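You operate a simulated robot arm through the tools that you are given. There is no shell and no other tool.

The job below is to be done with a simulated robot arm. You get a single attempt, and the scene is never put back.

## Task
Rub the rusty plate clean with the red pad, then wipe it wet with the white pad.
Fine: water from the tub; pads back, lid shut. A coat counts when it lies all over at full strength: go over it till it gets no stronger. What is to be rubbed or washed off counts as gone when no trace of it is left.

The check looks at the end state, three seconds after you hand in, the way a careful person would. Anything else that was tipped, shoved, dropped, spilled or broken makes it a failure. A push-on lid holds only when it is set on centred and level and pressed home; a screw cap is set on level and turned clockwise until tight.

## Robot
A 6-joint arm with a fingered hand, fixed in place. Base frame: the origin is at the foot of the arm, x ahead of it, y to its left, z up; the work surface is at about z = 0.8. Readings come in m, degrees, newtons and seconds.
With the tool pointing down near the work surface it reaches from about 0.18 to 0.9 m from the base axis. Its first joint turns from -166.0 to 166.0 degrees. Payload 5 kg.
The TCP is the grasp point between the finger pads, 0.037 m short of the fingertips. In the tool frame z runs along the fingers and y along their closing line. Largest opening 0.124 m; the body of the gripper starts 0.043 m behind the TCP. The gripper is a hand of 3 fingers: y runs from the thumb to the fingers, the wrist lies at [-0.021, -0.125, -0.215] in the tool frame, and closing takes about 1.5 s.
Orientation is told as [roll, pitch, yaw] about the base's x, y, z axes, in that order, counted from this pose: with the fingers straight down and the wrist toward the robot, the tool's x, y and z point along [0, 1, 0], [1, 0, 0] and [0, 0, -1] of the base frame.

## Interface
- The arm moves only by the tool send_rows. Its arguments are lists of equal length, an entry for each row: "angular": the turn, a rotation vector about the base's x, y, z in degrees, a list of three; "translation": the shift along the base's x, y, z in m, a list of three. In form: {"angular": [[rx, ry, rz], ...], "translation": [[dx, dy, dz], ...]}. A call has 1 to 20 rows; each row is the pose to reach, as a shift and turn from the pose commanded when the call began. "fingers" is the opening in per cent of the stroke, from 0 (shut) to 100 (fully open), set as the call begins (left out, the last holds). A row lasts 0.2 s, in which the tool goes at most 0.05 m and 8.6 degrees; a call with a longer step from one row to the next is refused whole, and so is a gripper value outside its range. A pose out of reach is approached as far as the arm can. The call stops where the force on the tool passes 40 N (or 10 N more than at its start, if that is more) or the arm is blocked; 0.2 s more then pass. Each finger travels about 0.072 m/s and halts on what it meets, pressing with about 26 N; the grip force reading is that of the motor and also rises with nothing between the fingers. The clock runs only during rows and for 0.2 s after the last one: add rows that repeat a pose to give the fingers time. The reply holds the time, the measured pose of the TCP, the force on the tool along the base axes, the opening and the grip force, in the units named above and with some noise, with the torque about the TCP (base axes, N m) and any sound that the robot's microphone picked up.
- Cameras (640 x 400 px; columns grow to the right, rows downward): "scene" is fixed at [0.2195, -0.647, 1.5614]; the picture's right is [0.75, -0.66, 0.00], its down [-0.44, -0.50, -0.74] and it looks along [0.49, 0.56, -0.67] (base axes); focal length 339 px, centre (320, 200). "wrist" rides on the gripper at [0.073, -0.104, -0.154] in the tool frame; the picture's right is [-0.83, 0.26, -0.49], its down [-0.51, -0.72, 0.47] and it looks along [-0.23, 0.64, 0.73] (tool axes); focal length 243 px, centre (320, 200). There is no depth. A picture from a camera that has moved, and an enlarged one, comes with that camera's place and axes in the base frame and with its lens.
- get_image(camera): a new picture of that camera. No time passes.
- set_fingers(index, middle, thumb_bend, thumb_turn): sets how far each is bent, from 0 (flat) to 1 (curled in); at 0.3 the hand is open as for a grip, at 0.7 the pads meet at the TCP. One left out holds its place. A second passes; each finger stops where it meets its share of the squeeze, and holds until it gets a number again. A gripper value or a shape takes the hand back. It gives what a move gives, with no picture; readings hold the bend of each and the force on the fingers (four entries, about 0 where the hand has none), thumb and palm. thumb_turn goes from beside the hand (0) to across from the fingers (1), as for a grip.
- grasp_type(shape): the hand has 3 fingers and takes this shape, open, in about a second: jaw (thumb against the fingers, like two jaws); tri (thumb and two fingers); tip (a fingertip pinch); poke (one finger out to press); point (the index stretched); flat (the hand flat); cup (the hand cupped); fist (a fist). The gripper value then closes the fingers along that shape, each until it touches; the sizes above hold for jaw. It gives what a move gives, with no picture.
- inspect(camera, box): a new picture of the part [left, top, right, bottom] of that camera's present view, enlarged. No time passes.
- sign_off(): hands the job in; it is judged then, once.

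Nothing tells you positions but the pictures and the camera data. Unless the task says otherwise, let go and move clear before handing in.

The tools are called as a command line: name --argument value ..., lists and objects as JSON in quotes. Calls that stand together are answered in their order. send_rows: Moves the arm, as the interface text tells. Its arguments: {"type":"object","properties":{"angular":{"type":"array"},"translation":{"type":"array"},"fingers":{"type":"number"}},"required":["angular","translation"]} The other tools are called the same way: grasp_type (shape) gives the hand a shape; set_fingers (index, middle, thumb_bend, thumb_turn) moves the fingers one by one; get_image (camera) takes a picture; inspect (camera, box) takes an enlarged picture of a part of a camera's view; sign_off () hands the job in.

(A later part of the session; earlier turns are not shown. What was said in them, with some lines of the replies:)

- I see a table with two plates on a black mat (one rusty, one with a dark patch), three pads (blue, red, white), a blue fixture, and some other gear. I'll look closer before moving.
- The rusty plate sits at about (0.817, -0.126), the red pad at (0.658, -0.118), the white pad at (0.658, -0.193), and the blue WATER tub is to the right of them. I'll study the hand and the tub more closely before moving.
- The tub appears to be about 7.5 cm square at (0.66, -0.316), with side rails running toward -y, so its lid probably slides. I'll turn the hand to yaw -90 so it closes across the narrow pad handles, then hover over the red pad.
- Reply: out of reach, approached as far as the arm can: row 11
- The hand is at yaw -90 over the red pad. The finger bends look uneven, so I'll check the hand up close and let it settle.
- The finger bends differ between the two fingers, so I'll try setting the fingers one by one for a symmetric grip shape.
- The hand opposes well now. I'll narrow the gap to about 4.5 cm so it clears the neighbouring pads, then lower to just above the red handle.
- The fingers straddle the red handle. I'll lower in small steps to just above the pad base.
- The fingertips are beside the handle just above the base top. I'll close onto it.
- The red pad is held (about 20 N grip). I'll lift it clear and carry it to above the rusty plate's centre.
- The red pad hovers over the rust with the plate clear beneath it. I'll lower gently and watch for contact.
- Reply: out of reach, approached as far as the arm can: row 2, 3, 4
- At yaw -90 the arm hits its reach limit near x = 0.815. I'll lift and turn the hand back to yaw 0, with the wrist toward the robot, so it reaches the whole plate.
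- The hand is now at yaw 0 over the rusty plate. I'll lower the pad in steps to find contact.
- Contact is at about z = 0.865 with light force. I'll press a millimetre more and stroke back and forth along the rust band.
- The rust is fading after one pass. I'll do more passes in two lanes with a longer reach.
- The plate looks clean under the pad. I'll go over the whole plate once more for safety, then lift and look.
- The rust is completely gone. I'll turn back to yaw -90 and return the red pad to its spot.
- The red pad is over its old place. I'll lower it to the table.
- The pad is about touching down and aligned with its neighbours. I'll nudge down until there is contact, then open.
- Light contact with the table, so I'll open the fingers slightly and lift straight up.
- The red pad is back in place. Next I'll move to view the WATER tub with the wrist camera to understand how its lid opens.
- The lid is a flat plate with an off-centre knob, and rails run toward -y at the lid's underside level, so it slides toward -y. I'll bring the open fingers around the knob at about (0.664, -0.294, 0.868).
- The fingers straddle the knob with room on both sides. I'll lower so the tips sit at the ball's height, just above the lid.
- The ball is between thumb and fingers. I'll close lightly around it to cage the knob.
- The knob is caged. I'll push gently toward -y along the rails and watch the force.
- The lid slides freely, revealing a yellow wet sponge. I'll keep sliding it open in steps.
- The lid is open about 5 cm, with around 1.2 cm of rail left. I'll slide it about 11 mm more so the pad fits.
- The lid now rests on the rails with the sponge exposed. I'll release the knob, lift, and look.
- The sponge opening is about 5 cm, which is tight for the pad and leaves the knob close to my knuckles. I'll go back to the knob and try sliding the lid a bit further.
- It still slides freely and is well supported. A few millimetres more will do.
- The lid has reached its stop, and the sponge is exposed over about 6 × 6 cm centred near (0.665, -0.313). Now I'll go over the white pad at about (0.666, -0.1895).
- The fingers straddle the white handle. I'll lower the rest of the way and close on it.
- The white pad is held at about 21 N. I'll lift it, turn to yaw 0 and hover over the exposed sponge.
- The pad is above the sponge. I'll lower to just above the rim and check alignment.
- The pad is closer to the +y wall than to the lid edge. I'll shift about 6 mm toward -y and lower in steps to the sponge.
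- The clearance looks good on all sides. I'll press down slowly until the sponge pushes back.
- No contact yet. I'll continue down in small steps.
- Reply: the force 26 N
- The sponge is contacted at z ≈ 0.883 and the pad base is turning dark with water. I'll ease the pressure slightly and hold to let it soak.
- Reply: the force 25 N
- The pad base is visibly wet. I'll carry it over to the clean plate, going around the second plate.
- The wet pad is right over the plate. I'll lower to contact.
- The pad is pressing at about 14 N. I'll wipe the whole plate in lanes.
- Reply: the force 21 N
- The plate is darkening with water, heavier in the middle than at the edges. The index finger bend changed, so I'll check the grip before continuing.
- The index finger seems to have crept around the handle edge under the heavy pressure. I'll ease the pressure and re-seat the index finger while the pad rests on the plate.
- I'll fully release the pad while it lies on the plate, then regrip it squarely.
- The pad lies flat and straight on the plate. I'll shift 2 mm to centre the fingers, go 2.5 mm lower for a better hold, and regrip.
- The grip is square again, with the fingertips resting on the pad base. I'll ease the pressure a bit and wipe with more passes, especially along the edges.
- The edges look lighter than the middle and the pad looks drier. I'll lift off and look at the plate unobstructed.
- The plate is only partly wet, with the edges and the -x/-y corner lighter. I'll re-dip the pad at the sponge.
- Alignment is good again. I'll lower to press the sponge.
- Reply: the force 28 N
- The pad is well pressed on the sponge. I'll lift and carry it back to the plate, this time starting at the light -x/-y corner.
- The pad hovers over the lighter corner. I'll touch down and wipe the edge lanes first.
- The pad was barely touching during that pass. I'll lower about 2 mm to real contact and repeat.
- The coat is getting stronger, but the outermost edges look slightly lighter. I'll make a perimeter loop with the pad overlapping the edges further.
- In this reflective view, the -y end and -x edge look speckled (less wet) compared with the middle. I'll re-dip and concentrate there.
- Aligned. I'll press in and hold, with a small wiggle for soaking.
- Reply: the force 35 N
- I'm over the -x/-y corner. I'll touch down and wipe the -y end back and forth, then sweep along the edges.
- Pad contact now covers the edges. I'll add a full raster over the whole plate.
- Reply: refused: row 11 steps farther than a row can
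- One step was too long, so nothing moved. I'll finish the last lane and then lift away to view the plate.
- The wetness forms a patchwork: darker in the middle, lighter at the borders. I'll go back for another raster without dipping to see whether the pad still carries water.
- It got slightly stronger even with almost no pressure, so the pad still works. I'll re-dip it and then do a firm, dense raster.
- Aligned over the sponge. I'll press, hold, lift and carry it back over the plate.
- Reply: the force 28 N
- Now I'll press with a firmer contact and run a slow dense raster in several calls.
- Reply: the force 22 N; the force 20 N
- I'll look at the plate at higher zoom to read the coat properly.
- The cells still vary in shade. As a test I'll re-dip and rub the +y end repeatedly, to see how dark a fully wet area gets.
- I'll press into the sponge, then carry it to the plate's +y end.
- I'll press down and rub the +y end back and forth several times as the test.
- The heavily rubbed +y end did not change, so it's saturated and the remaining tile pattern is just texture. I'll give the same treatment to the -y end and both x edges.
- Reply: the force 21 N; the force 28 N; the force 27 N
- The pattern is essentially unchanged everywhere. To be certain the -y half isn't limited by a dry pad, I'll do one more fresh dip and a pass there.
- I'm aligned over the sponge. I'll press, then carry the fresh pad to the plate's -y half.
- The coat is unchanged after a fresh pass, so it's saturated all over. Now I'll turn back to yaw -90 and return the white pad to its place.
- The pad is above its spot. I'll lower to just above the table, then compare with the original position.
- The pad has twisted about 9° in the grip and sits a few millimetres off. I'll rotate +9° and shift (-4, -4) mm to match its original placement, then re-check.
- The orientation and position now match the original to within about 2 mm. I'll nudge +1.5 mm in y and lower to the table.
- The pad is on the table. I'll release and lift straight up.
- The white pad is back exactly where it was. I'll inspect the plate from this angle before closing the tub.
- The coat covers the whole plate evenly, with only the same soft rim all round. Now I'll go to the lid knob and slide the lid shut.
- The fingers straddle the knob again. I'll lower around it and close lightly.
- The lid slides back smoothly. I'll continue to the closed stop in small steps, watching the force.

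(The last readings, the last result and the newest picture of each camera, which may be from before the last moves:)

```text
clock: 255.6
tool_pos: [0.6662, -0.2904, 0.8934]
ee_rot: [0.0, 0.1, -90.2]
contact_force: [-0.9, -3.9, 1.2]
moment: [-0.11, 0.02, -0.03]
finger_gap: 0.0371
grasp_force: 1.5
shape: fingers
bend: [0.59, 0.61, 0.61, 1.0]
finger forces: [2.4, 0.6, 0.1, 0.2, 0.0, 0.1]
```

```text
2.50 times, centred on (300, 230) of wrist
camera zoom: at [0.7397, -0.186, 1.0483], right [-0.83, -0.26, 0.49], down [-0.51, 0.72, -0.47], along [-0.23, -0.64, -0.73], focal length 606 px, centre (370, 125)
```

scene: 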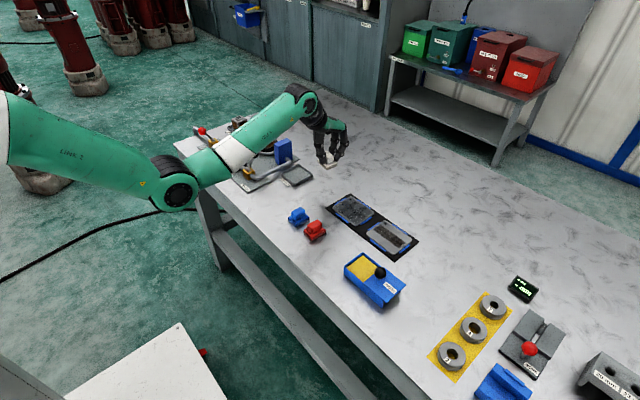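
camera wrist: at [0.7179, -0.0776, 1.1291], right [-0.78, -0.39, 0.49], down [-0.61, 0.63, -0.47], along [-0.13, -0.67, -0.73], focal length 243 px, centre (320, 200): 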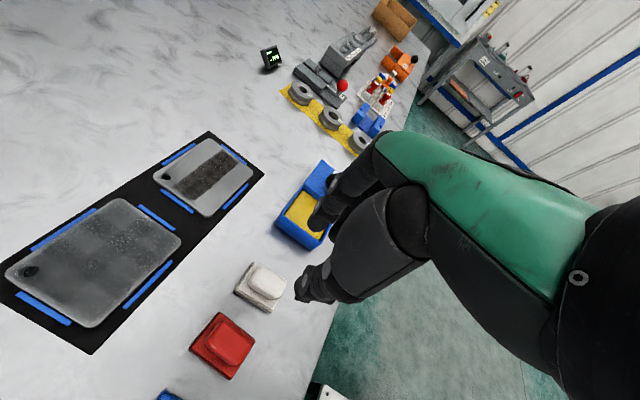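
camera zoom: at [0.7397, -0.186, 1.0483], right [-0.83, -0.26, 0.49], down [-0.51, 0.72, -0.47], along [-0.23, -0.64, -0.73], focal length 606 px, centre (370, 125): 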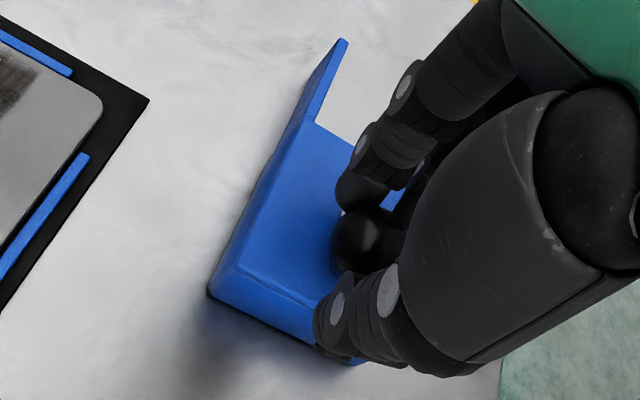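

The lid is at its closed stop (the force rose to about 4 N). I'll give one more gentle push to be sure, then release and lift.

send_rows --angular '[[0, 0, 0], [0, 0, 0], [0, 0, 0]]' --translation '[[0, 0.001, 0], [0, 0.0015, 0], [0, 0.0015, 0]]'

send_rows --angular '[[0, 0, 0], [0, 0, 0]]' --translation '[[0, -0.0035, 0], [0, -0.0035, 0]]'

set_fingers --index 0.54 --middle 0.54 --thumb_bend 0.54

send_rows --angular '[[0, 0, 0], [0, 0, 0], [0, 0, 0], [0, 0, 0], [0, 0, 0], [0, 0, 0], [0, 0, 0], [0, 0, 0], [0, 0, 0]]' --translation '[[0, 0, 0.02], [0, 0, 0.05], [0, 0, 0.09], [0, 0, 0.13], [0, 0, 0.17], [0, 0.04, 0.19], [0, 0.08, 0.2], [0, 0.12, 0.2], [0, 0.12, 0.2]]'

get_image --camera "scene"

inspect --camera "scene" --box '[335, 240, 405, 310]'

get_image --camera "wrist"

inspect --camera "scene" --box '[270, 180, 430, 280]'

```text
clock: 256.4
tool_pos: [0.6657, -0.2881, 0.8944]
ee_rot: [0.0, -0.1, -90.1]
contact_force: [0.1, -5.5, 1.9]
moment: [-0.21, -0.05, 0.01]
finger_gap: 0.0381
grasp_force: 2.7
shape: fingers
bend: [0.59, 0.6, 0.61, 1.0]
finger forces: [3.4, 1.2, 0.0, 0.0, 0.0, 0.1]
```

```text
clock: 257.0
tool_pos: [0.666, -0.2915, 0.8937]
ee_rot: [0.0, -0.1, -90.0]
contact_force: [2.0, -1.1, 0.4]
moment: [-0.03, -0.01, 0.02]
finger_gap: 0.0359
grasp_force: 0.8
shape: fingers
bend: [0.6, 0.61, 0.61, 1.0]
finger forces: [1.3, 0.0, 0.0, 0.0, 0.0, 0.1]
```

```text
clock: 258.0
tool_pos: [0.6654, -0.2918, 0.8941]
ee_rot: [0.1, 0.1, -90.1]
contact_force: [0.1, -0.4, -0.7]
moment: [-0.02, -0.01, 0.0]
finger_gap: 0.0544
grasp_force: 0.0
shape: fingers
bend: [0.54, 0.54, 0.54, 1.0]
finger forces: [0.1, 0.0, 0.0, 0.0, 0.0, 0.0]
```

```text
clock: 260.0
tool_pos: [0.6832, -0.1883, 1.0686]
ee_rot: [0.0, -0.2, -89.9]
contact_force: [-0.4, -0.1, -0.1]
moment: [-0.06, -0.02, 0.03]
finger_gap: 0.0549
grasp_force: 0.0
shape: fingers
bend: [0.54, 0.54, 0.54, 1.0]
finger forces: [0.1, 0.0, 0.0, 0.0, 0.1, 0.1]
out of reach, approached as far as the arm can: row 7, 8, 9
```

```text
taken
```

scene: 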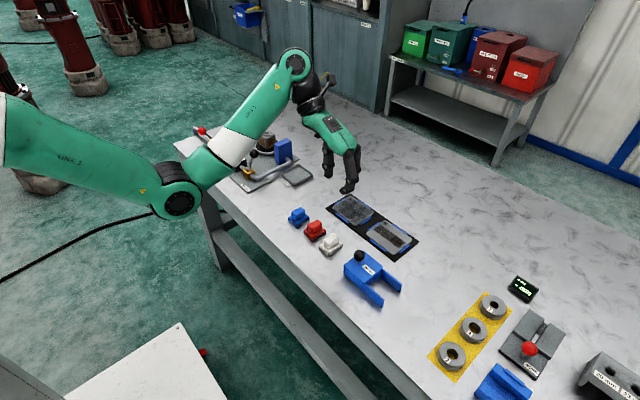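

```text
5.71 times, centred on (370, 275) of scene
camera zoom: at [0.2195, -0.647, 1.5614], right [0.75, -0.66, 0.0], down [-0.44, -0.5, -0.74], along [0.49, 0.56, -0.67], focal length 1939 px, centre (34, -229)
```

zoom: 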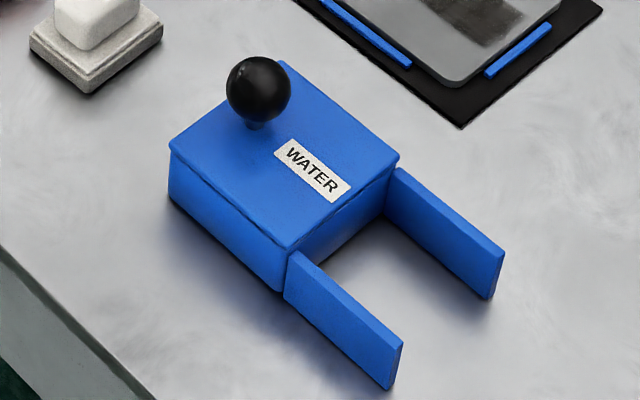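

```text
taken
camera wrist: at [0.757, -0.0836, 1.2234], right [-0.83, -0.26, 0.49], down [-0.51, 0.72, -0.47], along [-0.23, -0.64, -0.73], focal length 243 px, centre (320, 200)
```

wrist: 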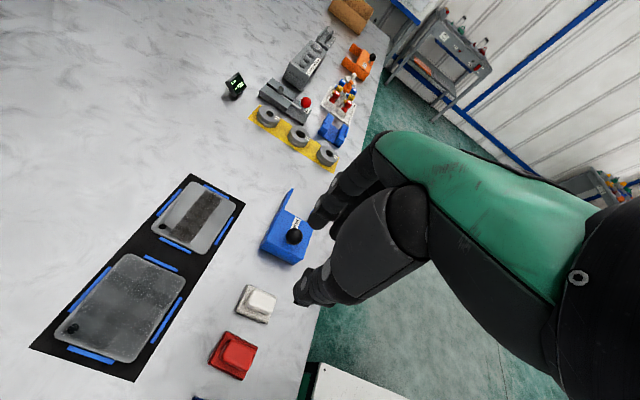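

```text
4.00 times, centred on (350, 230) of scene
camera zoom: at [0.2195, -0.647, 1.5614], right [0.75, -0.66, 0.0], down [-0.44, -0.5, -0.74], along [0.49, 0.56, -0.67], focal length 1357 px, centre (200, 80)
```

zoom: 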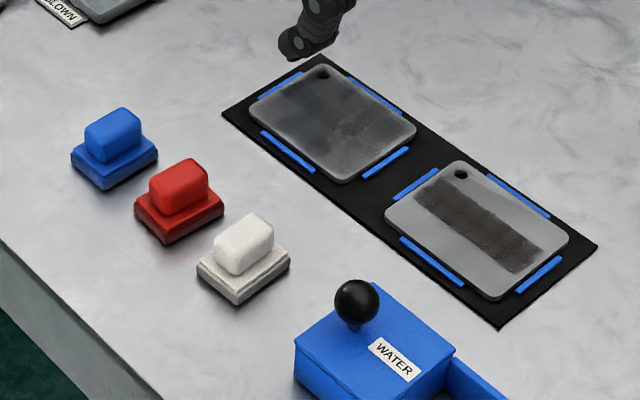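

The lid is shut exactly as at the start and the pads are back. I'll take one more careful look at the wet plate.

inspect --camera "wrist" --box '[40, 240, 200, 380]'

inspect --camera "scene" --box '[330, 190, 378, 230]'

inspect --camera "scene" --box '[330, 180, 430, 260]'

```text
2.86 times, centred on (120, 310) of wrist
camera zoom: at [0.757, -0.0836, 1.2234], right [-0.83, -0.26, 0.49], down [-0.51, 0.72, -0.47], along [-0.23, -0.64, -0.73], focal length 693 px, centre (891, -114)
```

zoom: 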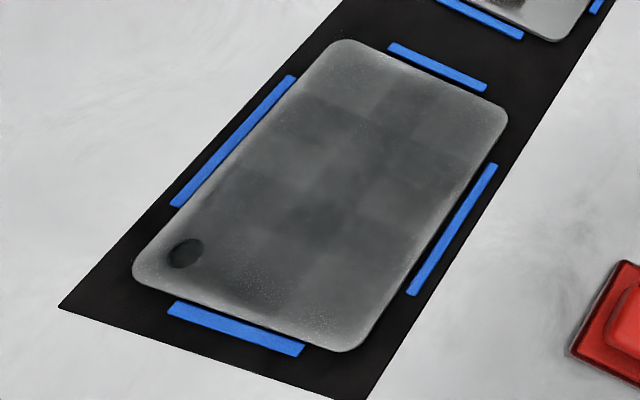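

```text
10.00 times, centred on (354, 210) of scene
camera zoom: at [0.2195, -0.647, 1.5614], right [0.75, -0.66, 0.0], down [-0.44, -0.5, -0.74], along [0.49, 0.56, -0.67], focal length 3393 px, centre (-20, 100)
```

zoom: 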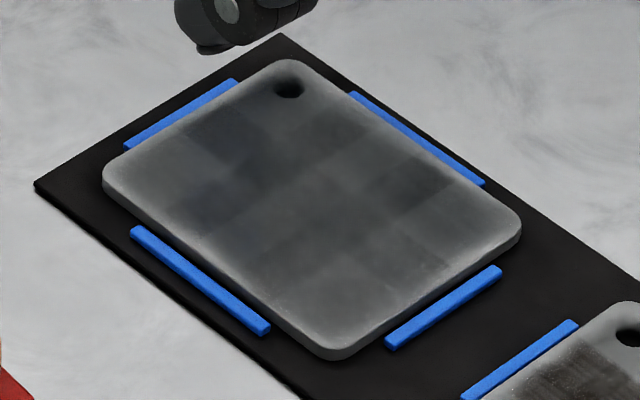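

```text
5.00 times, centred on (380, 220) of scene
camera zoom: at [0.2195, -0.647, 1.5614], right [0.75, -0.66, 0.0], down [-0.44, -0.5, -0.74], along [0.49, 0.56, -0.67], focal length 1696 px, centre (20, 100)
```

zoom: 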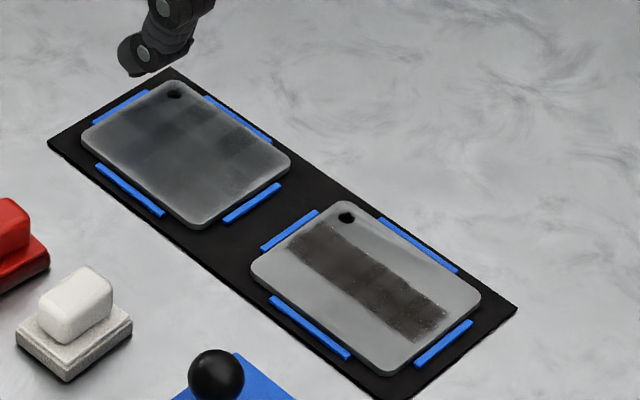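

The rust is gone and the plate is evenly wet all over, with no change after fresh passes. Both pads are back in their places, the tub lid is shut, and the hand is clear with nothing else disturbed, so I'm handing in.

sign_off

```text
The job is handed in.
```

I rubbed the rusty plate clean with the red pad and wiped it wet with the white pad. The job is handed in, but no result has come back yet.

- **Rust:** no trace was visible after I went over the whole plate with the red pad.
- **Water coat:** I took water from the tub several times and went over the whole plate until firm passes with a freshly wetted pad made no visible difference. A lighter rim and a faint tile pattern remain. I took these as part of how the plate looks, because repeated rubbing did not change them.
- **Pads:** both are back in their places. The white pad matches its starting position, and the red pad is about 2–3 mm off.
- **Tub:** the lid slides, and I pushed it back to its closed stop. It looks the same as at the start.

I saw nothing else tipped, shoved or spilled, and the hand was clear when I handed in.
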